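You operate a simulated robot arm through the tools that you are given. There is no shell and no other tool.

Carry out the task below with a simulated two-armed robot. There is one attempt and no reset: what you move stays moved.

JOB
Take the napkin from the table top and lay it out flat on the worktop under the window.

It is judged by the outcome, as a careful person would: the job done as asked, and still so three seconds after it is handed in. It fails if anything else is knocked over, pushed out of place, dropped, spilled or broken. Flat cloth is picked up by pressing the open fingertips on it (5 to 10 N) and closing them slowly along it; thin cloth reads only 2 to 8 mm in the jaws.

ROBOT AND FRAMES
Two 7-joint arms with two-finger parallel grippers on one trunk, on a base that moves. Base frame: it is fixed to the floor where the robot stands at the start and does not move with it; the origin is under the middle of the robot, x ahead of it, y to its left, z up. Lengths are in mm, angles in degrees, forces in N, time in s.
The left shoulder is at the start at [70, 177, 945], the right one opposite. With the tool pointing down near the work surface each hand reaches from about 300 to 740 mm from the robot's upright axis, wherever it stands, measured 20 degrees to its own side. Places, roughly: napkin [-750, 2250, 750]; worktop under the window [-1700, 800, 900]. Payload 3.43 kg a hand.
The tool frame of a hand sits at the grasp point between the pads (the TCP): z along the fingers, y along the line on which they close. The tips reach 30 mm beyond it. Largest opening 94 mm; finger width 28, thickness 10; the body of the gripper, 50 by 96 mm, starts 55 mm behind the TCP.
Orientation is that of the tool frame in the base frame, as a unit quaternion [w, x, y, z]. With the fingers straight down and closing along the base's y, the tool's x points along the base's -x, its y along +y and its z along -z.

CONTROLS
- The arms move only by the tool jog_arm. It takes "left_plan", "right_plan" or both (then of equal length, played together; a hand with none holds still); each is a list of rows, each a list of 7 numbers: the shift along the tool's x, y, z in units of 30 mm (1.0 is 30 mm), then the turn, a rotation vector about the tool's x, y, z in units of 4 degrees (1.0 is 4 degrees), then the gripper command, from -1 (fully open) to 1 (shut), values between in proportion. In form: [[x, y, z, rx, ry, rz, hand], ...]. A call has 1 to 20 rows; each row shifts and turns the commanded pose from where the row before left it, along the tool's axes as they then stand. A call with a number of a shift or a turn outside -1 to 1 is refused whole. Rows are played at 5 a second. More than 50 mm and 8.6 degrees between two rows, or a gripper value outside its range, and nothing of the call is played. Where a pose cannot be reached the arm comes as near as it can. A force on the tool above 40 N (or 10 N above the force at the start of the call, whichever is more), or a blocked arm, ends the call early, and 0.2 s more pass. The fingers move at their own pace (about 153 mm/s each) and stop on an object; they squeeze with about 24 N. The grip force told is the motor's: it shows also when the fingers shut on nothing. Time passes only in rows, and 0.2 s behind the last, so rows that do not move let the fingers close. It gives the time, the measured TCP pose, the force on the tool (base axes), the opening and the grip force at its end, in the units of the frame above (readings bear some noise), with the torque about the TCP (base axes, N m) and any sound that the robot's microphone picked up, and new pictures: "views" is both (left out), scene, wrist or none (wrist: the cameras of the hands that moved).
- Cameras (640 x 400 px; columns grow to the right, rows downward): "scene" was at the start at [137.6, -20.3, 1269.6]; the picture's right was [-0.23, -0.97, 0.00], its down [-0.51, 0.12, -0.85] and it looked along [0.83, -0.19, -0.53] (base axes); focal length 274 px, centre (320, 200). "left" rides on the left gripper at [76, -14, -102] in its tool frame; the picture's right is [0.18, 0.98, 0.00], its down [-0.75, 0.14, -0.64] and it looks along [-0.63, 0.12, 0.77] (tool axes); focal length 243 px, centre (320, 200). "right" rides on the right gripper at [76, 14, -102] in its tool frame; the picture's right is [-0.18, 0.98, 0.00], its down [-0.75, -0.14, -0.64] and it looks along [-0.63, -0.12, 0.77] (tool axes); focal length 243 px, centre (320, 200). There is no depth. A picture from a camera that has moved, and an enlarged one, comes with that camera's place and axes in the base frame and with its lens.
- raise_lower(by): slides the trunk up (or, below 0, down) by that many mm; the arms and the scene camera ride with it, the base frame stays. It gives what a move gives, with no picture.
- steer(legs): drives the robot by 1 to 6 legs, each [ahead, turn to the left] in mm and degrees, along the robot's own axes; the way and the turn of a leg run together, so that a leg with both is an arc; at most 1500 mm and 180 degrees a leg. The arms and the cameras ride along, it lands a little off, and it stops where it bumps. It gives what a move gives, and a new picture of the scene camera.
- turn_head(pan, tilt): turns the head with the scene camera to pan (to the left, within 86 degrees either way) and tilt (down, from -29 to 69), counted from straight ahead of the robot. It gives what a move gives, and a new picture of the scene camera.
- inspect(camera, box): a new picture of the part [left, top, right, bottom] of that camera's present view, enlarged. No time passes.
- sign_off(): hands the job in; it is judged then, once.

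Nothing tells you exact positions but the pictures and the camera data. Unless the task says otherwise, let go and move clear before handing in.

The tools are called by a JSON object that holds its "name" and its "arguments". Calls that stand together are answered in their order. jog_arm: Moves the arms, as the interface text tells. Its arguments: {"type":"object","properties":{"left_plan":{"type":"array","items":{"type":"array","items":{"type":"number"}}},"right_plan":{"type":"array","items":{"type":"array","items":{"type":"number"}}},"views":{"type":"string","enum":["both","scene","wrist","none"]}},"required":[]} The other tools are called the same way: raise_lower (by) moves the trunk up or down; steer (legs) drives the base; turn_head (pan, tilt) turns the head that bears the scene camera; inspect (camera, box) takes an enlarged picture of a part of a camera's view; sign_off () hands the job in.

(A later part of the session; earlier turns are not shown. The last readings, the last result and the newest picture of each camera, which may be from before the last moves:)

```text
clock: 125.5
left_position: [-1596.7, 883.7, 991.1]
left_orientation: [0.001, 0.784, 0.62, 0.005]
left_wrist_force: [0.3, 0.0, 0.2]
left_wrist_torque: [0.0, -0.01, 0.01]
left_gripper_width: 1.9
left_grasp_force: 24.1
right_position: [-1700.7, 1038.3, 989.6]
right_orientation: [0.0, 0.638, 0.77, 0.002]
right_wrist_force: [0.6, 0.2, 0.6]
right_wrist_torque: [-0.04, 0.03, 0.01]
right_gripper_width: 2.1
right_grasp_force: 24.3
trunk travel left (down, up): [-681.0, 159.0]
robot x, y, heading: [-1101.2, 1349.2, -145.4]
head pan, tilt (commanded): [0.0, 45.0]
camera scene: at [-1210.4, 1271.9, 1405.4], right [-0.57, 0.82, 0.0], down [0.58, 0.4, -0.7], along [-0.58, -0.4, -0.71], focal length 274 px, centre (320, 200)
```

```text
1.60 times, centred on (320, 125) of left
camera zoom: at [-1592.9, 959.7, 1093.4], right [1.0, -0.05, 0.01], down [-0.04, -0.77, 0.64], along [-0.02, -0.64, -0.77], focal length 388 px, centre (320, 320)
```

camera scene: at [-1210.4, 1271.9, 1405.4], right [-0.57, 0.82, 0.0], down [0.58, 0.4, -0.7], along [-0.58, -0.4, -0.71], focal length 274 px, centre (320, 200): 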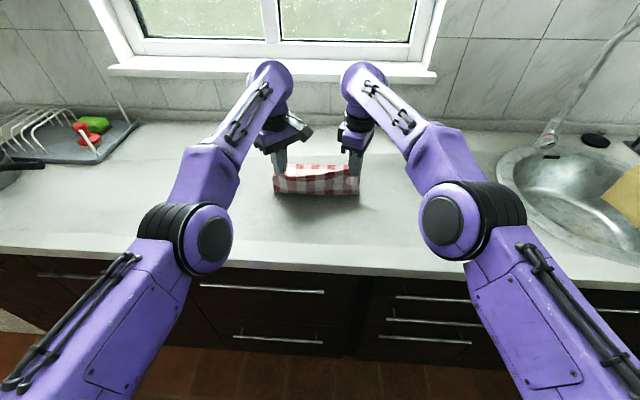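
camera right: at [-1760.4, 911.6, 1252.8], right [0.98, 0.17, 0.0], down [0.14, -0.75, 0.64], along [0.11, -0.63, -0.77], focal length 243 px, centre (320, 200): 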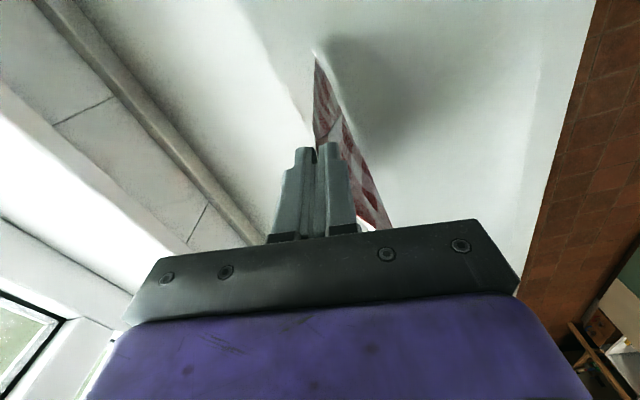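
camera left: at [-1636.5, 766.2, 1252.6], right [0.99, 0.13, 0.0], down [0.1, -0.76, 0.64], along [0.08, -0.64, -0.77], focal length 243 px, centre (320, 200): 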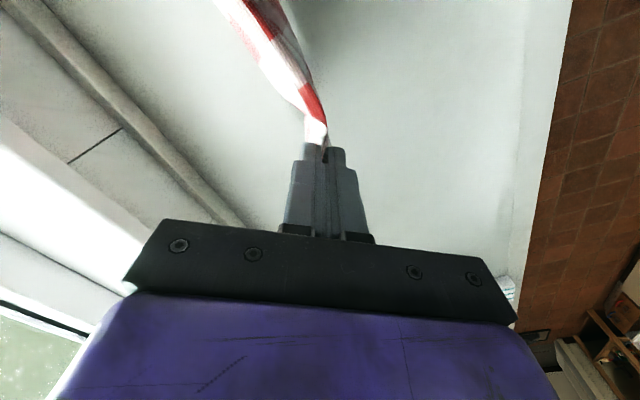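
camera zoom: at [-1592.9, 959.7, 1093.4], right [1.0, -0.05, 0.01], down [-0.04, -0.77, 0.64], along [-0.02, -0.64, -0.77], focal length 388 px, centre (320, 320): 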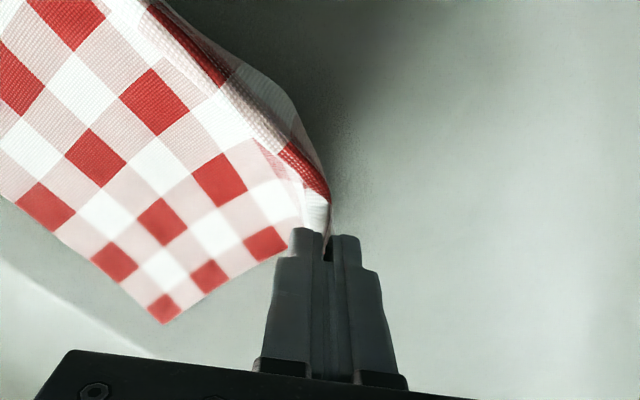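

Going very well; far corners have not slid. Three more steps bring the hands near the surface.

{"name": "raise_lower", "arguments": {"by": -20}}

{"name": "steer", "arguments": {"legs": [[-23, 0]]}}

{"name": "raise_lower", "arguments": {"by": -20}}

{"name": "steer", "arguments": {"legs": [[-23, 0]]}}

{"name": "inspect", "arguments": {"camera": "right", "box": [120, 0, 520, 250]}}

{"name": "inspect", "arguments": {"camera": "left", "box": [120, 0, 520, 250]}}

{"name": "inspect", "arguments": {"camera": "scene", "box": [220, 130, 420, 290]}}

```text
clock: 126.1
left_position: [-1594.2, 886.8, 974.9]
left_orientation: [0.0, 0.784, 0.621, 0.002]
left_wrist_force: [0.2, 0.5, 0.3]
left_wrist_torque: [0.01, -0.01, 0.03]
left_gripper_width: 2.0
left_grasp_force: 23.8
right_position: [-1699.1, 1039.3, 971.8]
right_orientation: [0.0, 0.637, 0.771, 0.002]
right_wrist_force: [0.4, 0.3, -0.1]
right_wrist_torque: [-0.02, 0.05, 0.03]
right_gripper_width: 1.8
right_grasp_force: 23.9
trunk travel left (down, up): [-661.0, 179.0]
robot x, y, heading: [-1097.8, 1343.7, -145.4]
head pan, tilt (commanded): [0.0, 45.0]
```

```text
clock: 126.9
left_position: [-1576.3, 897.6, 970.9]
left_orientation: [0.0, 0.784, 0.62, 0.005]
left_wrist_force: [-0.7, -0.3, -1.1]
left_wrist_torque: [-0.04, -0.02, 0.04]
left_gripper_width: 1.8
left_grasp_force: 24.0
right_position: [-1681.2, 1051.7, 970.1]
right_orientation: [0.0, 0.638, 0.77, 0.003]
right_wrist_force: [-0.8, 0.1, 0.5]
right_wrist_torque: [0.0, -0.04, 0.01]
right_gripper_width: 2.2
right_grasp_force: 23.6
trunk travel left (down, up): [-661.0, 179.0]
robot x, y, heading: [-1080.4, 1361.3, -145.4]
head pan, tilt (commanded): [0.0, 45.0]
camera scene: at [-1191.3, 1285.1, 1385.5], right [-0.57, 0.82, 0.0], down [0.58, 0.4, -0.71], along [-0.58, -0.4, -0.71], focal length 274 px, centre (320, 200)
```

scene: 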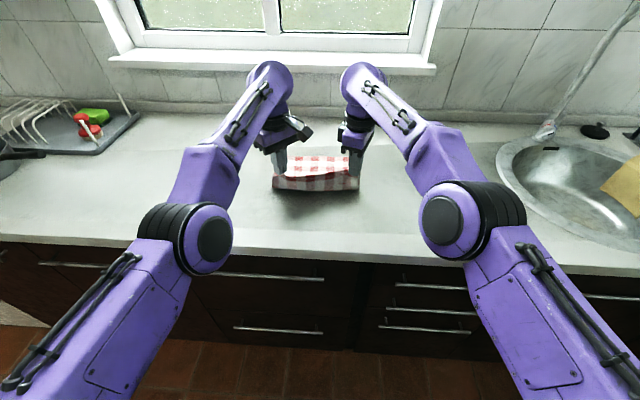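

```text
clock: 127.6
left_position: [-1574.6, 899.8, 952.9]
left_orientation: [0.001, 0.784, 0.621, 0.003]
left_wrist_force: [-0.1, 0.4, -0.3]
left_wrist_torque: [-0.03, 0.02, 0.01]
left_gripper_width: 1.9
left_grasp_force: 24.1
right_position: [-1677.6, 1051.5, 951.7]
right_orientation: [-0.001, 0.638, 0.77, 0.003]
right_wrist_force: [-0.1, -0.2, 0.3]
right_wrist_torque: [0.0, 0.03, 0.04]
right_gripper_width: 1.9
right_grasp_force: 24.2
trunk travel left (down, up): [-641.0, 199.0]
robot x, y, heading: [-1081.4, 1365.3, -145.6]
head pan, tilt (commanded): [0.0, 45.0]
```

```text
clock: 128.4
left_position: [-1558.2, 910.3, 951.9]
left_orientation: [0.001, 0.784, 0.62, 0.005]
left_wrist_force: [-0.7, -0.1, -0.2]
left_wrist_torque: [0.02, 0.0, 0.01]
left_gripper_width: 2.2
left_grasp_force: 23.9
right_position: [-1663.2, 1064.1, 949.5]
right_orientation: [0.0, 0.638, 0.77, 0.004]
right_wrist_force: [0.2, 0.0, 0.3]
right_wrist_torque: [-0.01, -0.02, -0.03]
right_gripper_width: 2.0
right_grasp_force: 23.9
trunk travel left (down, up): [-641.0, 199.0]
robot x, y, heading: [-1061.4, 1373.1, -145.4]
head pan, tilt (commanded): [0.0, 45.0]
camera scene: at [-1172.0, 1298.5, 1365.5], right [-0.57, 0.82, 0.0], down [0.58, 0.4, -0.71], along [-0.58, -0.4, -0.71], focal length 274 px, centre (320, 200)
```

scene: 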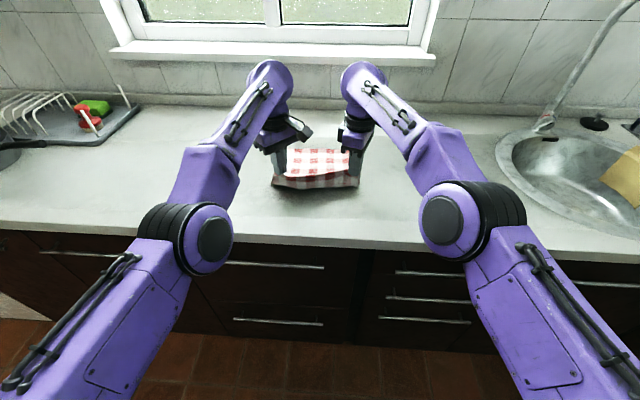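

```text
1.60 times, centred on (320, 125) of right
camera zoom: at [-1664.7, 1141.6, 1053.7], right [1.0, 0.0, 0.0], down [0.0, -0.77, 0.64], along [0.01, -0.64, -0.77], focal length 388 px, centre (320, 320)
```

zoom: 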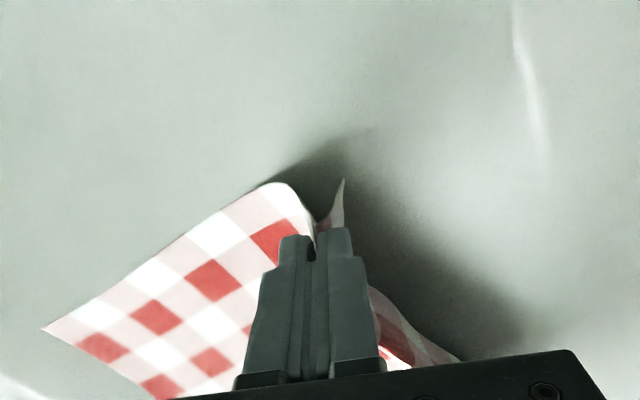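

```text
1.60 times, centred on (320, 125) of left
camera zoom: at [-1554.7, 986.3, 1053.3], right [1.0, -0.05, 0.01], down [-0.04, -0.77, 0.64], along [-0.02, -0.64, -0.77], focal length 388 px, centre (320, 320)
```

zoom: 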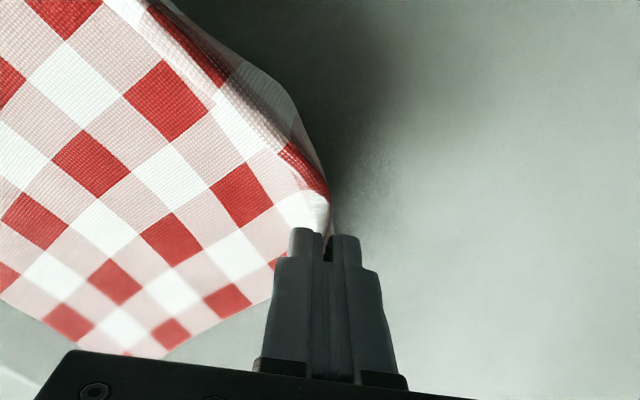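

```text
2.50 times, centred on (320, 210) of scene
camera zoom: at [-1172.0, 1298.5, 1365.5], right [-0.57, 0.82, 0.0], down [0.58, 0.4, -0.71], along [-0.58, -0.4, -0.71], focal length 686 px, centre (320, 175)
```

zoom: 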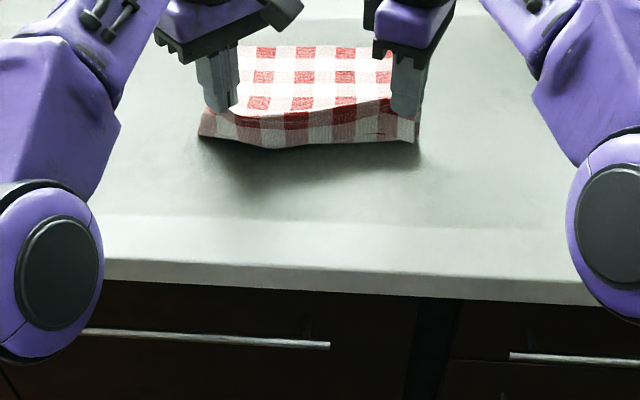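

The body of the cloth is lying flat and the flap hangs on the near side. Two more steps, then small trunk steps while watching for contact force.

{"name": "raise_lower", "arguments": {"by": -20}}

{"name": "steer", "arguments": {"legs": [[-21, 0]]}}

{"name": "raise_lower", "arguments": {"by": -12}}

{"name": "steer", "arguments": {"legs": [[-14, 0]]}}

{"name": "inspect", "arguments": {"camera": "right", "box": [120, 0, 520, 250]}}

{"name": "inspect", "arguments": {"camera": "left", "box": [120, 0, 520, 250]}}

{"name": "inspect", "arguments": {"camera": "scene", "box": [220, 110, 420, 270]}}

```text
clock: 129.1
left_position: [-1557.3, 912.1, 934.2]
left_orientation: [0.001, 0.784, 0.62, 0.003]
left_wrist_force: [1.3, 0.2, 0.5]
left_wrist_torque: [-0.01, 0.03, 0.04]
left_gripper_width: 2.1
left_grasp_force: 23.6
right_position: [-1660.8, 1065.2, 932.0]
right_orientation: [-0.001, 0.638, 0.77, 0.002]
right_wrist_force: [-0.3, 0.6, 0.1]
right_wrist_torque: [-0.03, 0.0, 0.0]
right_gripper_width: 2.1
right_grasp_force: 23.8
trunk travel left (down, up): [-621.0, 219.0]
robot x, y, heading: [-1062.3, 1374.2, -145.1]
head pan, tilt (commanded): [0.0, 45.0]
```

```text
clock: 129.9
left_position: [-1540.1, 922.7, 931.4]
left_orientation: [0.001, 0.784, 0.62, 0.005]
left_wrist_force: [-0.1, 0.3, 0.1]
left_wrist_torque: [0.03, -0.03, 0.04]
left_gripper_width: 2.4
left_grasp_force: 23.8
right_position: [-1645.5, 1077.2, 930.4]
right_orientation: [0.0, 0.638, 0.77, 0.004]
right_wrist_force: [0.1, -0.1, 0.1]
right_wrist_torque: [0.0, -0.01, 0.07]
right_gripper_width: 2.3
right_grasp_force: 24.2
trunk travel left (down, up): [-621.0, 219.0]
robot x, y, heading: [-1042.1, 1383.9, -145.6]
head pan, tilt (commanded): [0.0, 45.0]
camera scene: at [-1154.6, 1310.6, 1345.6], right [-0.57, 0.82, 0.0], down [0.58, 0.4, -0.71], along [-0.58, -0.4, -0.71], focal length 274 px, centre (320, 200)
```

scene: 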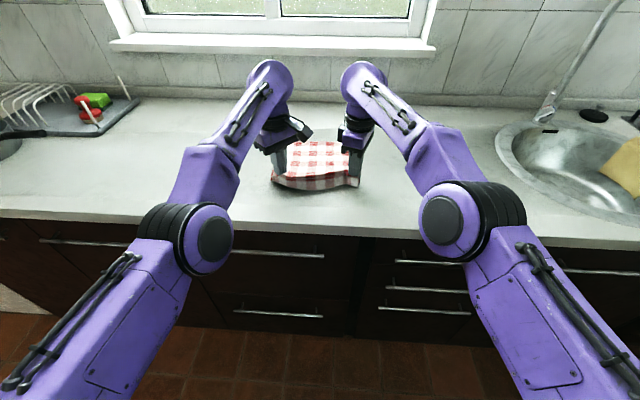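

```text
clock: 130.5
left_position: [-1540.6, 923.9, 920.5]
left_orientation: [0.001, 0.784, 0.621, 0.003]
left_wrist_force: [-0.1, 0.4, -0.6]
left_wrist_torque: [-0.04, 0.0, 0.07]
left_gripper_width: 2.0
left_grasp_force: 23.9
right_position: [-1643.1, 1077.5, 919.0]
right_orientation: [0.0, 0.637, 0.771, 0.002]
right_wrist_force: [0.0, -0.6, 0.1]
right_wrist_torque: [0.01, 0.01, 0.04]
right_gripper_width: 1.8
right_grasp_force: 23.9
trunk travel left (down, up): [-609.0, 231.0]
robot x, y, heading: [-1044.6, 1385.4, -145.5]
head pan, tilt (commanded): [0.0, 45.0]
```

```text
clock: 131.2
left_position: [-1529.1, 930.4, 919.0]
left_orientation: [0.001, 0.784, 0.621, 0.004]
left_wrist_force: [0.1, -0.3, 0.6]
left_wrist_torque: [0.0, -0.01, 0.03]
left_gripper_width: 1.9
left_grasp_force: 24.6
right_position: [-1633.3, 1085.0, 917.5]
right_orientation: [0.0, 0.638, 0.77, 0.004]
right_wrist_force: [0.4, -0.2, 0.0]
right_wrist_torque: [0.01, 0.03, 0.02]
right_gripper_width: 2.0
right_grasp_force: 23.7
trunk travel left (down, up): [-609.0, 231.0]
robot x, y, heading: [-1031.6, 1393.5, -145.2]
head pan, tilt (commanded): [0.0, 45.0]
camera scene: at [-1142.8, 1318.8, 1333.7], right [-0.57, 0.82, 0.0], down [0.58, 0.4, -0.71], along [-0.58, -0.4, -0.71], focal length 274 px, centre (320, 200)
```

scene: 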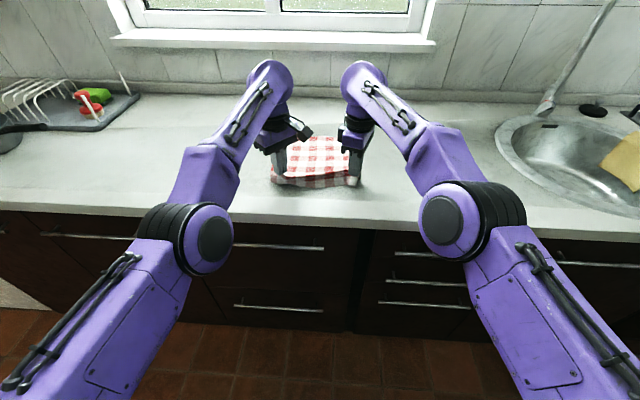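

```text
1.60 times, centred on (320, 125) of right
camera zoom: at [-1635.6, 1161.8, 1021.9], right [1.0, 0.0, 0.0], down [0.0, -0.77, 0.64], along [0.01, -0.64, -0.77], focal length 388 px, centre (320, 320)
```

zoom: 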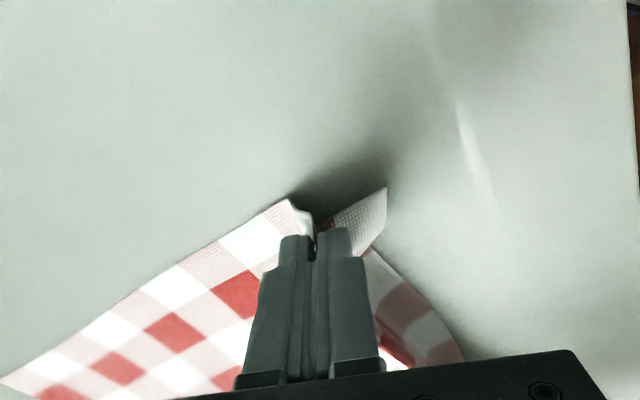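

```text
1.60 times, centred on (320, 125) of left
camera zoom: at [-1525.6, 1006.5, 1021.5], right [1.0, -0.05, 0.01], down [-0.04, -0.77, 0.64], along [-0.02, -0.64, -0.77], focal length 388 px, centre (320, 320)
```

zoom: 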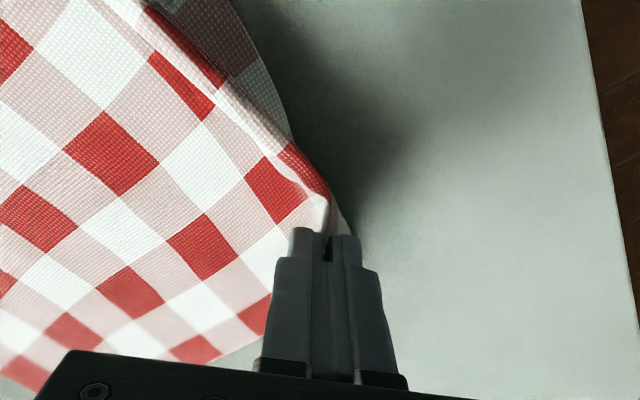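

```text
2.50 times, centred on (320, 190) of scene
camera zoom: at [-1142.8, 1318.8, 1333.7], right [-0.57, 0.82, 0.0], down [0.58, 0.4, -0.71], along [-0.58, -0.4, -0.71], focal length 686 px, centre (320, 225)
```

zoom: 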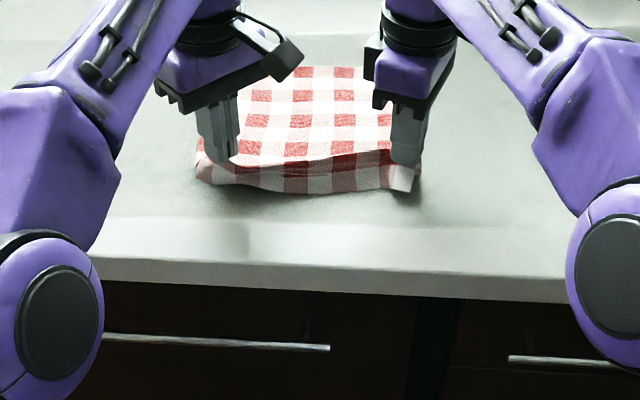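

The flap is starting to splay toward me as it touches the surface. I'll lower in small trunk steps and check for contact.

{"name": "raise_lower", "arguments": {"by": -8}}

{"name": "steer", "arguments": {"legs": [[-8, 0]]}}

{"name": "raise_lower", "arguments": {"by": -6}}

{"name": "inspect", "arguments": {"camera": "right", "box": [120, 0, 520, 250]}}

{"name": "inspect", "arguments": {"camera": "left", "box": [120, 0, 520, 250]}}

{"name": "inspect", "arguments": {"camera": "scene", "box": [220, 110, 420, 270]}}

```text
clock: 131.8
left_position: [-1528.5, 931.0, 913.5]
left_orientation: [0.0, 0.784, 0.621, 0.004]
left_wrist_force: [0.0, 0.5, -0.1]
left_wrist_torque: [0.03, 0.01, 0.02]
left_gripper_width: 2.0
left_grasp_force: 23.8
right_position: [-1632.3, 1085.3, 911.8]
right_orientation: [0.0, 0.637, 0.771, 0.002]
right_wrist_force: [-0.3, -0.6, 0.0]
right_wrist_torque: [-0.02, 0.05, 0.02]
right_gripper_width: 2.0
right_grasp_force: 23.3
trunk travel left (down, up): [-601.0, 239.0]
robot x, y, heading: [-1033.3, 1395.7, -145.3]
head pan, tilt (commanded): [0.0, 45.0]
```

```text
clock: 132.5
left_position: [-1522.6, 935.1, 911.5]
left_orientation: [0.001, 0.784, 0.62, 0.004]
left_wrist_force: [-0.3, -0.7, -0.1]
left_wrist_torque: [-0.01, 0.01, -0.03]
left_gripper_width: 1.9
left_grasp_force: 23.6
right_position: [-1626.3, 1089.2, 909.7]
right_orientation: [0.0, 0.638, 0.77, 0.003]
right_wrist_force: [0.6, -0.9, 0.3]
right_wrist_torque: [-0.02, -0.02, -0.01]
right_gripper_width: 2.0
right_grasp_force: 23.9
trunk travel left (down, up): [-601.0, 239.0]
robot x, y, heading: [-1025.4, 1398.8, -145.2]
head pan, tilt (commanded): [0.0, 45.0]
camera scene: at [-1135.6, 1323.7, 1325.8], right [-0.57, 0.82, 0.0], down [0.58, 0.4, -0.71], along [-0.58, -0.4, -0.71], focal length 274 px, centre (320, 200)
```

scene: 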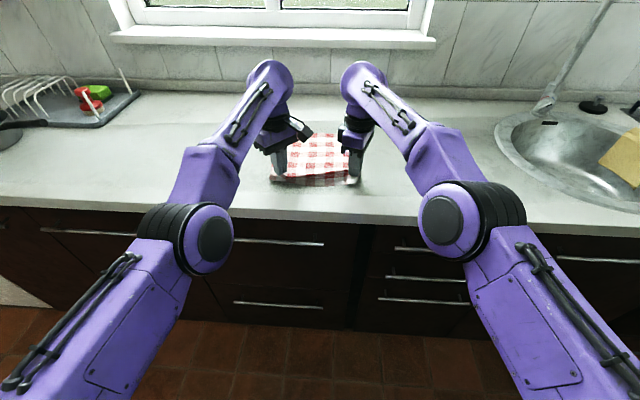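

```text
clock: 133.1
left_position: [-1520.8, 935.3, 906.8]
left_orientation: [0.001, 0.784, 0.62, 0.004]
left_wrist_force: [-0.5, 0.2, 0.1]
left_wrist_torque: [0.02, -0.02, 0.0]
left_gripper_width: 1.8
left_grasp_force: 24.0
right_position: [-1626.6, 1089.4, 905.1]
right_orientation: [0.0, 0.638, 0.77, 0.003]
right_wrist_force: [-0.3, 0.8, 0.4]
right_wrist_torque: [0.0, 0.01, -0.05]
right_gripper_width: 2.4
right_grasp_force: 23.9
trunk travel left (down, up): [-595.0, 245.0]
robot x, y, heading: [-1028.2, 1399.4, -145.4]
head pan, tilt (commanded): [0.0, 45.0]
```

```text
1.60 times, centred on (320, 125) of right
camera zoom: at [-1627.9, 1167.1, 1008.8], right [1.0, 0.0, 0.0], down [0.0, -0.77, 0.64], along [0.0, -0.64, -0.77], focal length 388 px, centre (320, 320)
```

zoom: 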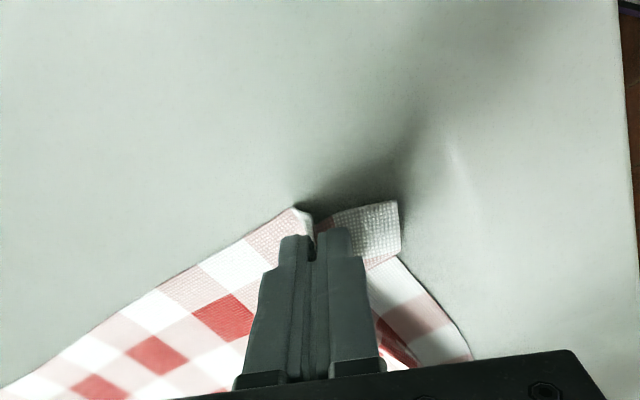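

```text
1.60 times, centred on (320, 125) of left
camera zoom: at [-1517.9, 1011.9, 1008.4], right [1.0, -0.05, 0.01], down [-0.04, -0.77, 0.64], along [-0.02, -0.64, -0.77], focal length 388 px, centre (320, 320)
```

zoom: 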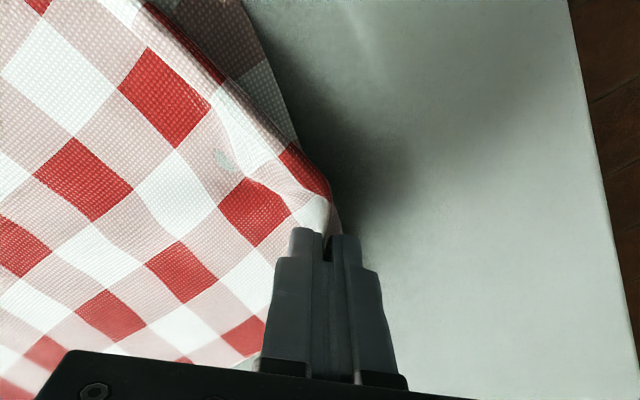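

```text
2.50 times, centred on (320, 190) of scene
camera zoom: at [-1134.7, 1324.4, 1319.9], right [-0.57, 0.82, 0.0], down [0.58, 0.4, -0.71], along [-0.58, -0.4, -0.71], focal length 686 px, centre (320, 225)
```

zoom: 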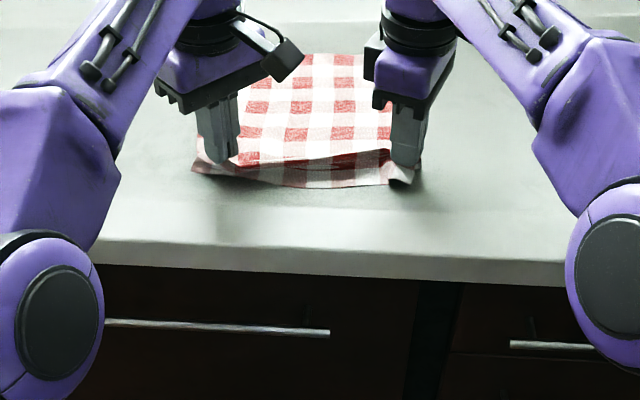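

Still no contact force at the tips; the flap is spreading toward me nicely. I continue lowering in 4 mm steps.

{"name": "raise_lower", "arguments": {"by": -4}}

{"name": "steer", "arguments": {"legs": [[-6, 0]]}}

{"name": "raise_lower", "arguments": {"by": -3}}

```text
clock: 133.6
left_position: [-1521.5, 935.7, 902.8]
left_orientation: [0.001, 0.784, 0.621, 0.004]
left_wrist_force: [-0.6, 0.8, -0.4]
left_wrist_torque: [0.03, -0.01, 0.03]
left_gripper_width: 1.9
left_grasp_force: 23.9
right_position: [-1626.5, 1090.3, 901.5]
right_orientation: [-0.001, 0.638, 0.77, 0.002]
right_wrist_force: [1.2, -0.1, -0.7]
right_wrist_torque: [0.0, 0.04, 0.01]
right_gripper_width: 2.2
right_grasp_force: 24.0
trunk travel left (down, up): [-591.0, 249.0]
robot x, y, heading: [-1026.5, 1399.8, -145.1]
head pan, tilt (commanded): [0.0, 45.0]
```

```text
clock: 134.3
left_position: [-1517.9, 938.9, 902.0]
left_orientation: [0.001, 0.784, 0.621, 0.005]
left_wrist_force: [-0.1, 0.5, 0.3]
left_wrist_torque: [0.01, -0.01, 0.0]
left_gripper_width: 1.9
left_grasp_force: 24.1
right_position: [-1621.8, 1093.8, 901.6]
right_orientation: [0.001, 0.637, 0.77, 0.003]
right_wrist_force: [0.3, -0.3, 1.0]
right_wrist_torque: [0.0, 0.01, 0.02]
right_gripper_width: 2.1
right_grasp_force: 23.9
trunk travel left (down, up): [-591.0, 249.0]
robot x, y, heading: [-1017.5, 1405.2, -145.4]
head pan, tilt (commanded): [0.0, 45.0]
camera scene: at [-1130.3, 1327.4, 1315.8], right [-0.57, 0.82, 0.0], down [0.58, 0.4, -0.71], along [-0.58, -0.4, -0.71], focal length 274 px, centre (320, 200)
```

scene: 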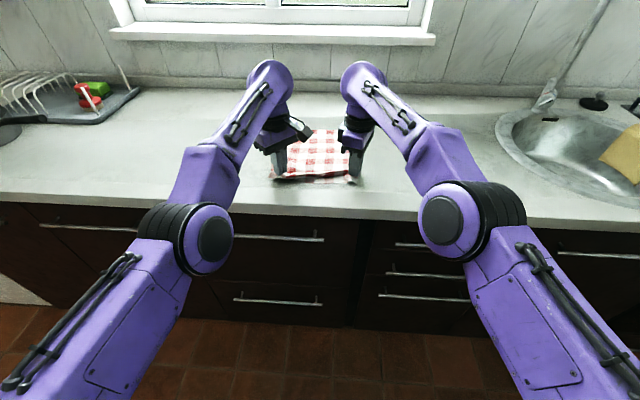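

```text
clock: 134.9
left_position: [-1515.6, 939.8, 900.0]
left_orientation: [0.001, 0.784, 0.62, 0.004]
left_wrist_force: [1.2, -0.6, 0.1]
left_wrist_torque: [-0.02, 0.0, 0.01]
left_gripper_width: 1.8
left_grasp_force: 24.0
right_position: [-1621.0, 1093.0, 897.6]
right_orientation: [0.0, 0.637, 0.771, 0.003]
right_wrist_force: [-0.4, -0.1, 0.3]
right_wrist_torque: [-0.02, 0.05, 0.0]
right_gripper_width: 2.0
right_grasp_force: 24.3
trunk travel left (down, up): [-588.0, 252.0]
robot x, y, heading: [-1023.5, 1401.4, -145.2]
head pan, tilt (commanded): [0.0, 45.0]
```

{"name": "raise_lower", "arguments": {"by": -4}}

{"name": "inspect", "arguments": {"camera": "scene", "box": [250, 120, 390, 220]}}

{"name": "inspect", "arguments": {"camera": "right", "box": [200, 80, 440, 230]}}

{"name": "inspect", "arguments": {"camera": "left", "box": [200, 80, 440, 230]}}

```text
clock: 135.4
left_position: [-1516.1, 938.7, 897.0]
left_orientation: [0.001, 0.784, 0.621, 0.004]
left_wrist_force: [0.0, 1.2, 4.1]
left_wrist_torque: [-0.01, 0.01, 0.05]
left_gripper_width: 2.0
left_grasp_force: 24.1
right_position: [-1621.3, 1093.5, 895.4]
right_orientation: [0.0, 0.637, 0.771, 0.003]
right_wrist_force: [0.2, 0.4, 1.1]
right_wrist_torque: [-0.05, 0.0, 0.03]
right_gripper_width: 2.2
right_grasp_force: 23.5
trunk travel left (down, up): [-584.0, 256.0]
robot x, y, heading: [-1020.3, 1404.7, -145.3]
head pan, tilt (commanded): [0.0, 45.0]
```

```text
4.00 times, centred on (320, 170) of scene
camera zoom: at [-1129.1, 1328.2, 1309.1], right [-0.57, 0.82, 0.0], down [0.58, 0.4, -0.71], along [-0.58, -0.4, -0.71], focal length 1098 px, centre (320, 320)
```

zoom: 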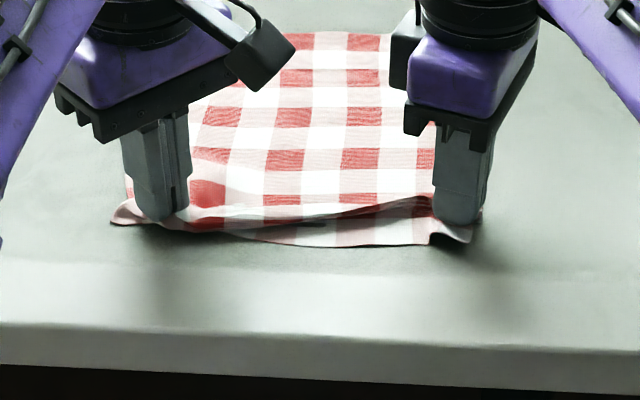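

```text
2.67 times, centred on (320, 155) of right
camera zoom: at [-1622.5, 1170.8, 998.3], right [1.0, 0.0, 0.0], down [0.0, -0.77, 0.64], along [0.0, -0.64, -0.77], focal length 647 px, centre (320, 320)
```

zoom: 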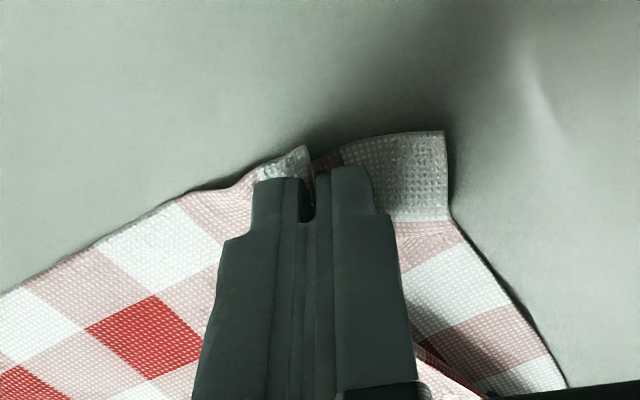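

```text
2.67 times, centred on (320, 155) of left
camera zoom: at [-1512.5, 1015.5, 998.1], right [1.0, -0.05, 0.01], down [-0.04, -0.77, 0.64], along [-0.03, -0.64, -0.77], focal length 647 px, centre (320, 320)
```

zoom: 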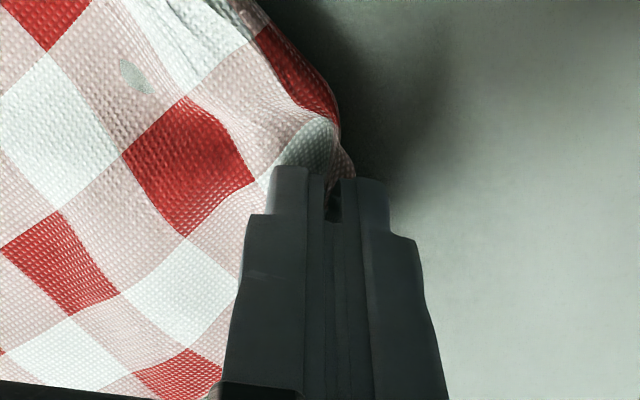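

The fingertips just touch the worktop (contact at tip height ~867). Before letting go I'll spread the right hand 6 mm outward to take up the slack along the near edge.

{"name": "jog_arm", "arguments": {"left_plan": [[0, 0, 0, 0, 0, 0, 1], [0, 0, 0, 0, 0, 0, 1], [0, 0, 0, 0, 0, 0, 1]], "right_plan": [[0.1, -0.04, 0, 0, 0, 0, 1], [0.1, -0.04, 0, 0, 0, 0, 1], [0, 0, 0, 0, 0, 0, 1]], "views": "none"}}

{"name": "inspect", "arguments": {"camera": "scene", "box": [250, 120, 390, 220]}}

```text
clock: 136.2
left_position: [-1515.6, 939.2, 897.2]
left_orientation: [0.0, 0.784, 0.621, 0.004]
left_wrist_force: [-1.8, 1.6, 4.3]
left_wrist_torque: [0.02, 0.05, 0.06]
left_gripper_width: 1.8
left_grasp_force: 24.1
right_position: [-1622.9, 1097.7, 894.5]
right_orientation: [0.0, 0.637, 0.77, 0.002]
right_wrist_force: [3.2, -3.2, 0.4]
right_wrist_torque: [-0.08, -0.05, 0.04]
right_gripper_width: 2.2
right_grasp_force: 23.9
trunk travel left (down, up): [-584.0, 256.0]
robot x, y, heading: [-1019.4, 1403.4, -145.1]
head pan, tilt (commanded): [0.0, 45.0]
```

```text
4.00 times, centred on (320, 170) of scene
camera zoom: at [-1128.9, 1328.3, 1309.1], right [-0.57, 0.82, 0.0], down [0.58, 0.4, -0.71], along [-0.58, -0.4, -0.71], focal length 1098 px, centre (320, 320)
```

zoom: 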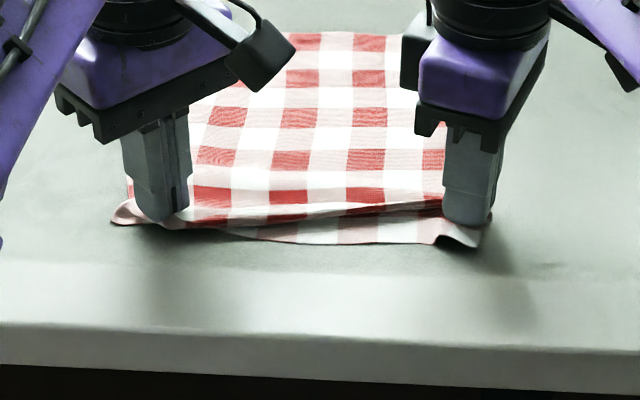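

The near edge is now straight. I'll open the fingers gently on the spot.

{"name": "jog_arm", "arguments": {"left_plan": [[0, 0, 0, 0, 0, 0, 0.85], [0, 0, 0, 0, 0, 0, 0.75], [0, 0, 0, 0, 0, 0, 0.65], [0, 0, 0, 0, 0, 0, 0.55], [0, 0, 0, 0, 0, 0, 0.5]], "right_plan": [[0, 0, 0, 0, 0, 0, 0.85], [0, 0, 0, 0, 0, 0, 0.75], [0, 0, 0, 0, 0, 0, 0.65], [0, 0, 0, 0, 0, 0, 0.55], [0, 0, 0, 0, 0, 0, 0.5]], "views": "wrist"}}

{"name": "inspect", "arguments": {"camera": "scene", "box": [250, 120, 390, 220]}}

```text
clock: 137.4
left_position: [-1515.9, 940.7, 895.7]
left_orientation: [0.001, 0.784, 0.62, 0.004]
left_wrist_force: [-0.1, 0.1, 0.3]
left_wrist_torque: [0.03, 0.0, 0.02]
left_gripper_width: 23.4
left_grasp_force: 0.0
right_position: [-1624.4, 1097.8, 893.2]
right_orientation: [0.0, 0.638, 0.77, 0.002]
right_wrist_force: [0.7, 0.6, 0.3]
right_wrist_torque: [0.01, -0.02, 0.0]
right_gripper_width: 23.4
right_grasp_force: 0.0
trunk travel left (down, up): [-584.0, 256.0]
robot x, y, heading: [-1021.1, 1401.3, -145.2]
head pan, tilt (commanded): [0.0, 45.0]
camera right: at [-1626.3, 1175.8, 997.7], right [1.0, 0.0, 0.0], down [0.0, -0.77, 0.64], along [0.0, -0.64, -0.77], focal length 243 px, centre (320, 200)
camera left: at [-1513.0, 1015.2, 997.4], right [1.0, -0.05, 0.01], down [-0.04, -0.77, 0.64], along [-0.02, -0.64, -0.77], focal length 243 px, centre (320, 200)
```

right: 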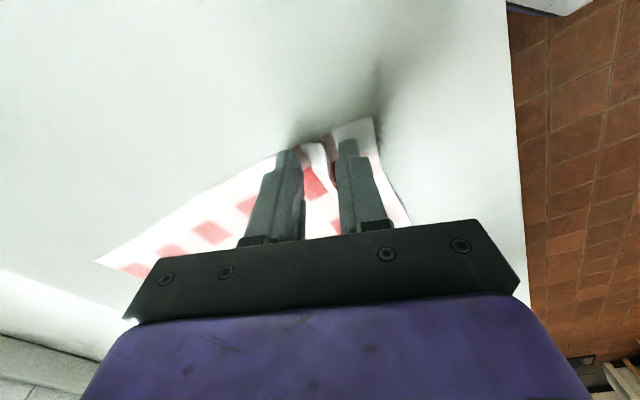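
left: 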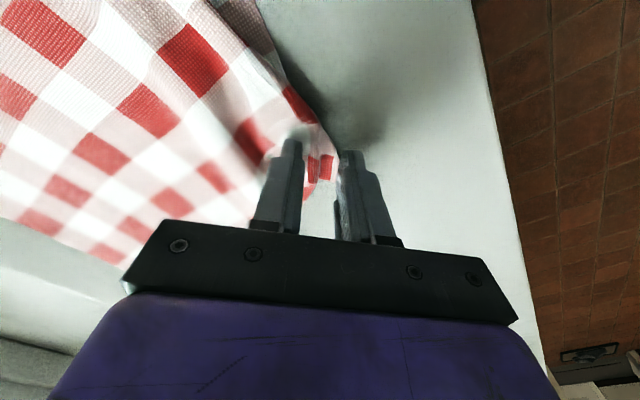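

```text
4.00 times, centred on (320, 170) of scene
camera zoom: at [-1129.8, 1327.7, 1308.9], right [-0.57, 0.82, 0.0], down [0.58, 0.4, -0.71], along [-0.58, -0.4, -0.71], focal length 1098 px, centre (320, 320)
```

zoom: 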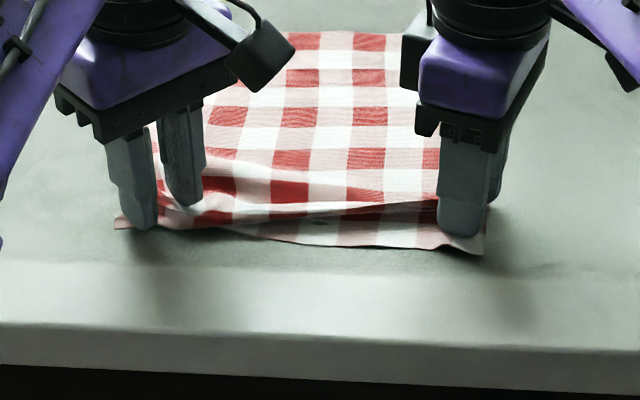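

The cloth is released. I'll lift the hands straight up with the trunk and look at the result.

{"name": "raise_lower", "arguments": {"by": 80}}

{"name": "inspect", "arguments": {"camera": "scene", "box": [240, 120, 400, 260]}}

{"name": "inspect", "arguments": {"camera": "left", "box": [0, 0, 640, 400]}}

{"name": "inspect", "arguments": {"camera": "right", "box": [0, 0, 640, 400]}}

```text
clock: 138.6
left_position: [-1517.1, 939.2, 975.5]
left_orientation: [-0.001, 0.785, 0.62, 0.005]
left_wrist_force: [0.3, -0.1, 1.2]
left_wrist_torque: [0.02, 0.0, -0.01]
left_gripper_width: 23.6
left_grasp_force: 0.0
right_position: [-1624.9, 1097.8, 973.5]
right_orientation: [0.0, 0.638, 0.77, 0.003]
right_wrist_force: [-0.2, -1.2, -0.8]
right_wrist_torque: [0.0, 0.01, 0.0]
right_gripper_width: 23.4
right_grasp_force: 0.0
trunk travel left (down, up): [-664.0, 176.0]
robot x, y, heading: [-1018.6, 1400.4, -145.3]
head pan, tilt (commanded): [0.0, 45.0]
```

```text
2.86 times, centred on (320, 190) of scene
camera zoom: at [-1130.1, 1327.5, 1388.9], right [-0.57, 0.82, 0.0], down [0.58, 0.4, -0.71], along [-0.58, -0.4, -0.71], focal length 784 px, centre (320, 229)
```

zoom: 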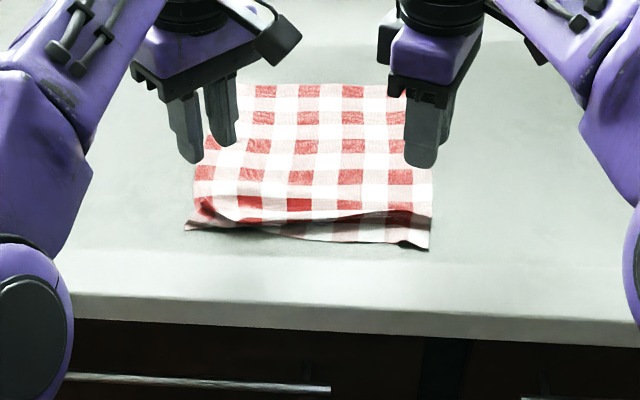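

```text
1.00 times, centred on (320, 200) of left (not enlarged: the box is as wide or as high as the picture)
camera zoom: at [-1513.2, 1015.1, 1077.1], right [1.0, -0.05, 0.01], down [-0.04, -0.77, 0.64], along [-0.02, -0.64, -0.77], focal length 243 px, centre (320, 200)
```

zoom: 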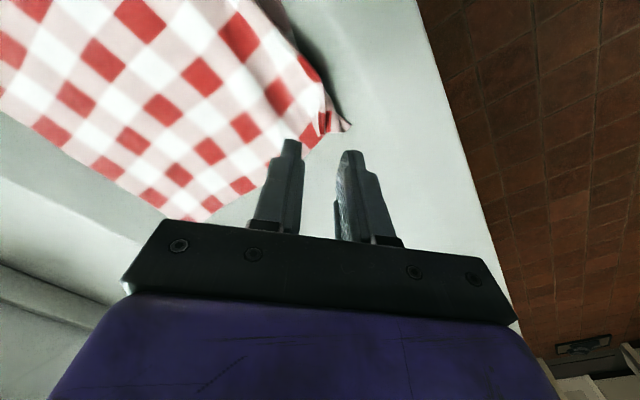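

```text
1.00 times, centred on (320, 200) of right (not enlarged: the box is as wide or as high as the picture)
camera zoom: at [-1626.5, 1175.7, 1077.5], right [1.0, 0.0, 0.0], down [0.0, -0.77, 0.64], along [0.0, -0.64, -0.77], focal length 243 px, centre (320, 200)
```

zoom: 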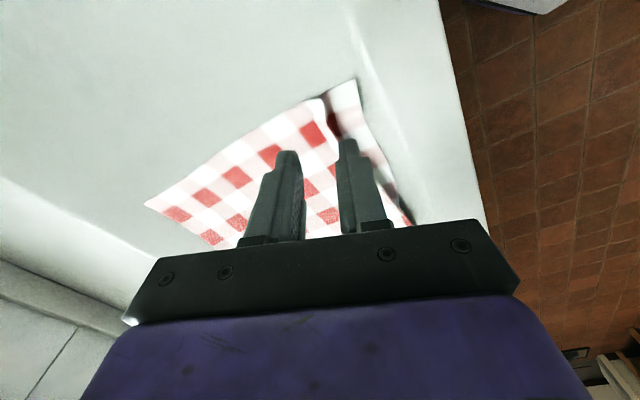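

The napkin is down and mostly flat, but there's a ridge along the near edge where it was pinched. I'll raise the hands further and look closely.

{"name": "raise_lower", "arguments": {"by": 120}}

{"name": "turn_head", "arguments": {"pan": 0, "tilt": 50}}

{"name": "inspect", "arguments": {"camera": "scene", "box": [250, 150, 400, 250]}}

```text
clock: 140.1
left_position: [-1516.7, 940.0, 1095.5]
left_orientation: [0.001, 0.784, 0.621, 0.004]
left_wrist_force: [-1.0, -1.0, -0.3]
left_wrist_torque: [0.02, 0.0, 0.01]
left_gripper_width: 23.6
left_grasp_force: 0.1
right_position: [-1624.0, 1097.4, 1094.0]
right_orientation: [0.0, 0.637, 0.771, 0.002]
right_wrist_force: [-0.5, 0.8, 0.3]
right_wrist_torque: [0.04, 0.0, 0.02]
right_gripper_width: 23.8
right_grasp_force: 0.0
trunk travel left (down, up): [-784.0, 56.0]
robot x, y, heading: [-1023.0, 1403.5, -145.3]
head pan, tilt (commanded): [0.0, 45.0]
```

```text
clock: 140.7
left_position: [-1516.5, 940.4, 1095.9]
left_orientation: [0.001, 0.784, 0.62, 0.004]
left_wrist_force: [0.1, 1.3, -0.5]
left_wrist_torque: [-0.01, 0.0, 0.03]
left_gripper_width: 23.8
left_grasp_force: 0.0
right_position: [-1624.0, 1097.7, 1092.1]
right_orientation: [0.0, 0.637, 0.771, 0.002]
right_wrist_force: [0.4, -0.4, 0.4]
right_wrist_torque: [-0.01, 0.02, -0.04]
right_gripper_width: 23.2
right_grasp_force: 0.1
trunk travel left (down, up): [-784.0, 56.0]
robot x, y, heading: [-1023.2, 1401.7, -145.3]
head pan, tilt (commanded): [0.0, 50.0]
camera scene: at [-1126.4, 1330.1, 1502.0], right [-0.57, 0.82, 0.0], down [0.63, 0.44, -0.64], along [-0.53, -0.37, -0.77], focal length 274 px, centre (320, 200)
```

scene: 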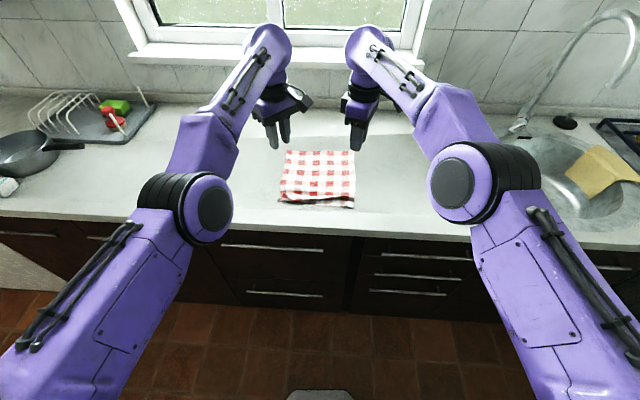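

```text
4.00 times, centred on (325, 200) of scene
camera zoom: at [-1126.4, 1330.1, 1502.0], right [-0.57, 0.82, 0.0], down [0.63, 0.44, -0.64], along [-0.53, -0.37, -0.77], focal length 1098 px, centre (300, 200)
```

zoom: 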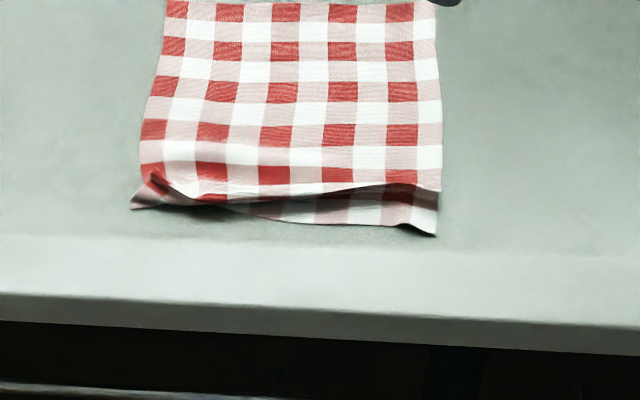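

{"name": "inspect", "arguments": {"camera": "left", "box": [160, 0, 440, 180]}}

{"name": "inspect", "arguments": {"camera": "right", "box": [160, 0, 440, 180]}}

{"name": "inspect", "arguments": {"camera": "scene", "box": [270, 185, 370, 215]}}

```text
2.22 times, centred on (300, 90) of left
camera zoom: at [-1513.1, 1015.1, 1197.3], right [1.0, -0.05, 0.01], down [-0.04, -0.77, 0.64], along [-0.02, -0.64, -0.77], focal length 539 px, centre (364, 444)
```

zoom: 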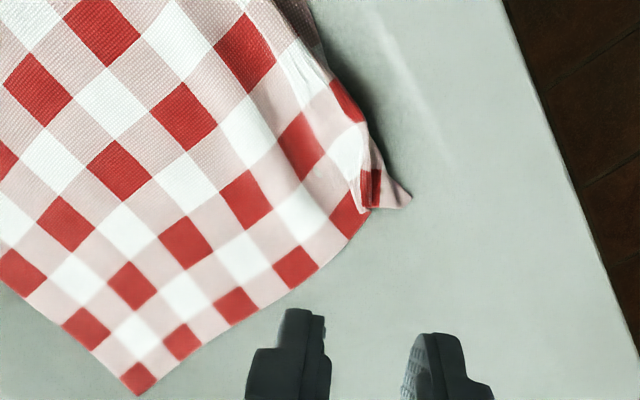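

```text
2.22 times, centred on (300, 90) of right
camera zoom: at [-1626.4, 1175.7, 1197.6], right [1.0, 0.0, 0.0], down [0.0, -0.77, 0.64], along [0.0, -0.64, -0.77], focal length 539 px, centre (364, 444)
```

zoom: 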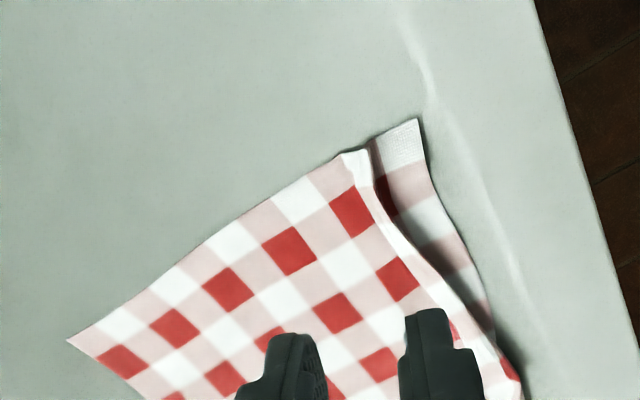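

```text
6.40 times, centred on (320, 200) of scene
camera zoom: at [-1126.4, 1330.1, 1502.0], right [-0.57, 0.82, 0.0], down [0.63, 0.44, -0.64], along [-0.53, -0.37, -0.77], focal length 1756 px, centre (320, 200)
```

zoom: 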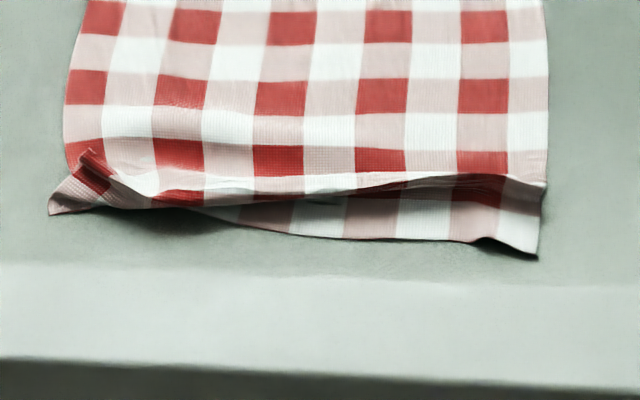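

The near margin is tucked under a small ridge. I'll pull it out: lower the right hand with closed fingertips onto the visible margin near the right corner and drag it toward me. First position above it.

{"name": "raise_lower", "arguments": {"by": -100}}

{"name": "jog_arm", "arguments": {"right_plan": [[-0.33, 0.94, 0, 0, 0, 0, 1], [0, 0, 0.6, 0, 0, 0, 1], [0, 0, 0.6, 0, 0, 0, 1], [0, 0, 0.6, 0, 0, 0, 1], [0, 0, 0.4, 0, 0, 0, 1], [0, 0, 0, 0, 0, 0, 1]], "views": "both"}}

```text
clock: 142.1
left_position: [-1516.8, 940.0, 995.8]
left_orientation: [0.001, 0.784, 0.621, 0.004]
left_wrist_force: [-0.5, 0.2, -0.1]
left_wrist_torque: [-0.02, 0.0, -0.01]
left_gripper_width: 23.6
left_grasp_force: 0.1
right_position: [-1624.0, 1098.3, 994.4]
right_orientation: [0.0, 0.637, 0.771, 0.002]
right_wrist_force: [-0.6, -0.5, -0.3]
right_wrist_torque: [-0.01, 0.0, 0.01]
right_gripper_width: 23.5
right_grasp_force: 0.1
trunk travel left (down, up): [-684.0, 156.0]
robot x, y, heading: [-1023.3, 1404.8, -145.2]
head pan, tilt (commanded): [0.0, 50.0]
```

```text
clock: 143.5
left_position: [-1516.1, 939.8, 995.8]
left_orientation: [0.0, 0.784, 0.621, 0.004]
left_wrist_force: [0.4, 0.1, -0.9]
left_wrist_torque: [0.01, 0.01, -0.04]
left_gripper_width: 23.5
left_grasp_force: 0.1
right_position: [-1596.1, 1092.1, 927.1]
right_orientation: [0.0, 0.637, 0.771, 0.002]
right_wrist_force: [0.1, 0.1, 0.0]
right_wrist_torque: [0.0, 0.0, 0.03]
right_gripper_width: 0.0
right_grasp_force: 24.3
trunk travel left (down, up): [-684.0, 156.0]
robot x, y, heading: [-1022.8, 1402.6, -145.3]
head pan, tilt (commanded): [0.0, 50.0]
camera scene: at [-1125.8, 1330.3, 1402.1], right [-0.57, 0.82, 0.0], down [0.63, 0.44, -0.64], along [-0.53, -0.37, -0.77], focal length 274 px, centre (320, 200)
camera right: at [-1596.5, 1171.5, 1032.1], right [1.0, 0.0, 0.0], down [0.0, -0.77, 0.64], along [0.0, -0.64, -0.77], focal length 243 px, centre (320, 200)
```

scene: 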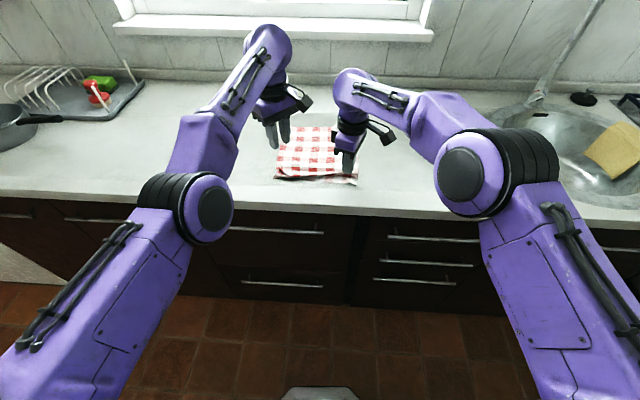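
right: 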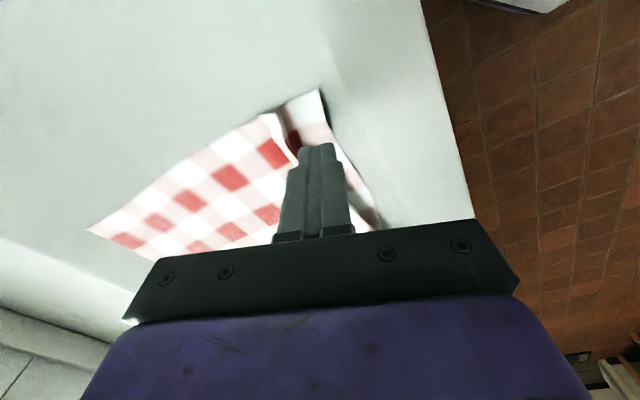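

The closed fingertip is right above the exposed margin. I'll lower it to touch and check the force.

{"name": "jog_arm", "arguments": {"right_plan": [[0, 0, 0.5, 0, 0, 0, 1], [0, 0, 0.37, 0, 0, 0, 1], [0, 0, 0.07, 0, 0, 0, 1], [0, 0, 0, 0, 0, 0, 1]], "views": "none"}}

{"name": "jog_arm", "arguments": {"right_plan": [[0, 0, 0.06, 0, 0, 0, 1], [0, 0, 0, 0, 0, 0, 1]], "views": "none"}}

```text
clock: 144.5
left_position: [-1516.9, 938.7, 995.6]
left_orientation: [0.001, 0.784, 0.62, 0.004]
left_wrist_force: [-0.3, 0.5, 0.1]
left_wrist_torque: [0.03, 0.04, 0.01]
left_gripper_width: 23.3
left_grasp_force: 0.0
right_position: [-1595.5, 1093.0, 900.0]
right_orientation: [0.0, 0.637, 0.771, 0.002]
right_wrist_force: [-0.1, 0.9, -0.6]
right_wrist_torque: [0.03, -0.03, 0.04]
right_gripper_width: 0.0
right_grasp_force: 24.0
trunk travel left (down, up): [-684.0, 156.0]
robot x, y, heading: [-1021.8, 1403.1, -145.3]
head pan, tilt (commanded): [0.0, 50.0]
```

```text
clock: 145.1
left_position: [-1516.4, 939.1, 996.2]
left_orientation: [0.0, 0.785, 0.62, 0.005]
left_wrist_force: [0.4, -0.3, 0.3]
left_wrist_torque: [0.04, -0.01, 0.01]
left_gripper_width: 23.6
left_grasp_force: 0.1
right_position: [-1595.5, 1093.2, 897.3]
right_orientation: [0.0, 0.638, 0.77, 0.002]
right_wrist_force: [-0.3, 0.3, -0.4]
right_wrist_torque: [0.01, 0.0, -0.01]
right_gripper_width: 0.0
right_grasp_force: 24.4
trunk travel left (down, up): [-684.0, 156.0]
robot x, y, heading: [-1021.8, 1404.3, -145.5]
head pan, tilt (commanded): [0.0, 50.0]
```

{"name": "jog_arm", "arguments": {"right_plan": [[0, 0, 0.05, 0, 0, 0, 1], [0, 0, 0, 0, 0, 0, 1]], "views": "none"}}

{"name": "jog_arm", "arguments": {"right_plan": [[0, 0, 0.05, 0, 0, 0, 1], [0, 0, 0, 0, 0, 0, 1]], "views": "none"}}

```text
clock: 145.7
left_position: [-1516.2, 939.4, 996.1]
left_orientation: [0.001, 0.784, 0.62, 0.004]
left_wrist_force: [0.3, 0.0, -0.2]
left_wrist_torque: [0.01, 0.01, 0.0]
left_gripper_width: 23.5
left_grasp_force: 0.0
right_position: [-1593.7, 1094.1, 895.8]
right_orientation: [-0.002, 0.637, 0.771, 0.002]
right_wrist_force: [-0.1, -0.6, -0.1]
right_wrist_torque: [0.01, -0.01, 0.02]
right_gripper_width: 0.0
right_grasp_force: 24.1
trunk travel left (down, up): [-684.0, 156.0]
robot x, y, heading: [-1024.9, 1404.1, -145.4]
head pan, tilt (commanded): [0.0, 50.0]
```

```text
clock: 146.3
left_position: [-1516.8, 939.7, 995.3]
left_orientation: [0.001, 0.784, 0.62, 0.005]
left_wrist_force: [-0.1, -0.1, 0.6]
left_wrist_torque: [0.04, 0.01, 0.0]
left_gripper_width: 23.3
left_grasp_force: 0.0
right_position: [-1594.8, 1094.2, 894.7]
right_orientation: [0.0, 0.637, 0.771, 0.002]
right_wrist_force: [-0.1, 0.2, 0.0]
right_wrist_torque: [0.03, 0.01, -0.01]
right_gripper_width: 0.2
right_grasp_force: 23.3
trunk travel left (down, up): [-684.0, 156.0]
robot x, y, heading: [-1022.4, 1402.4, -145.3]
head pan, tilt (commanded): [0.0, 50.0]
```

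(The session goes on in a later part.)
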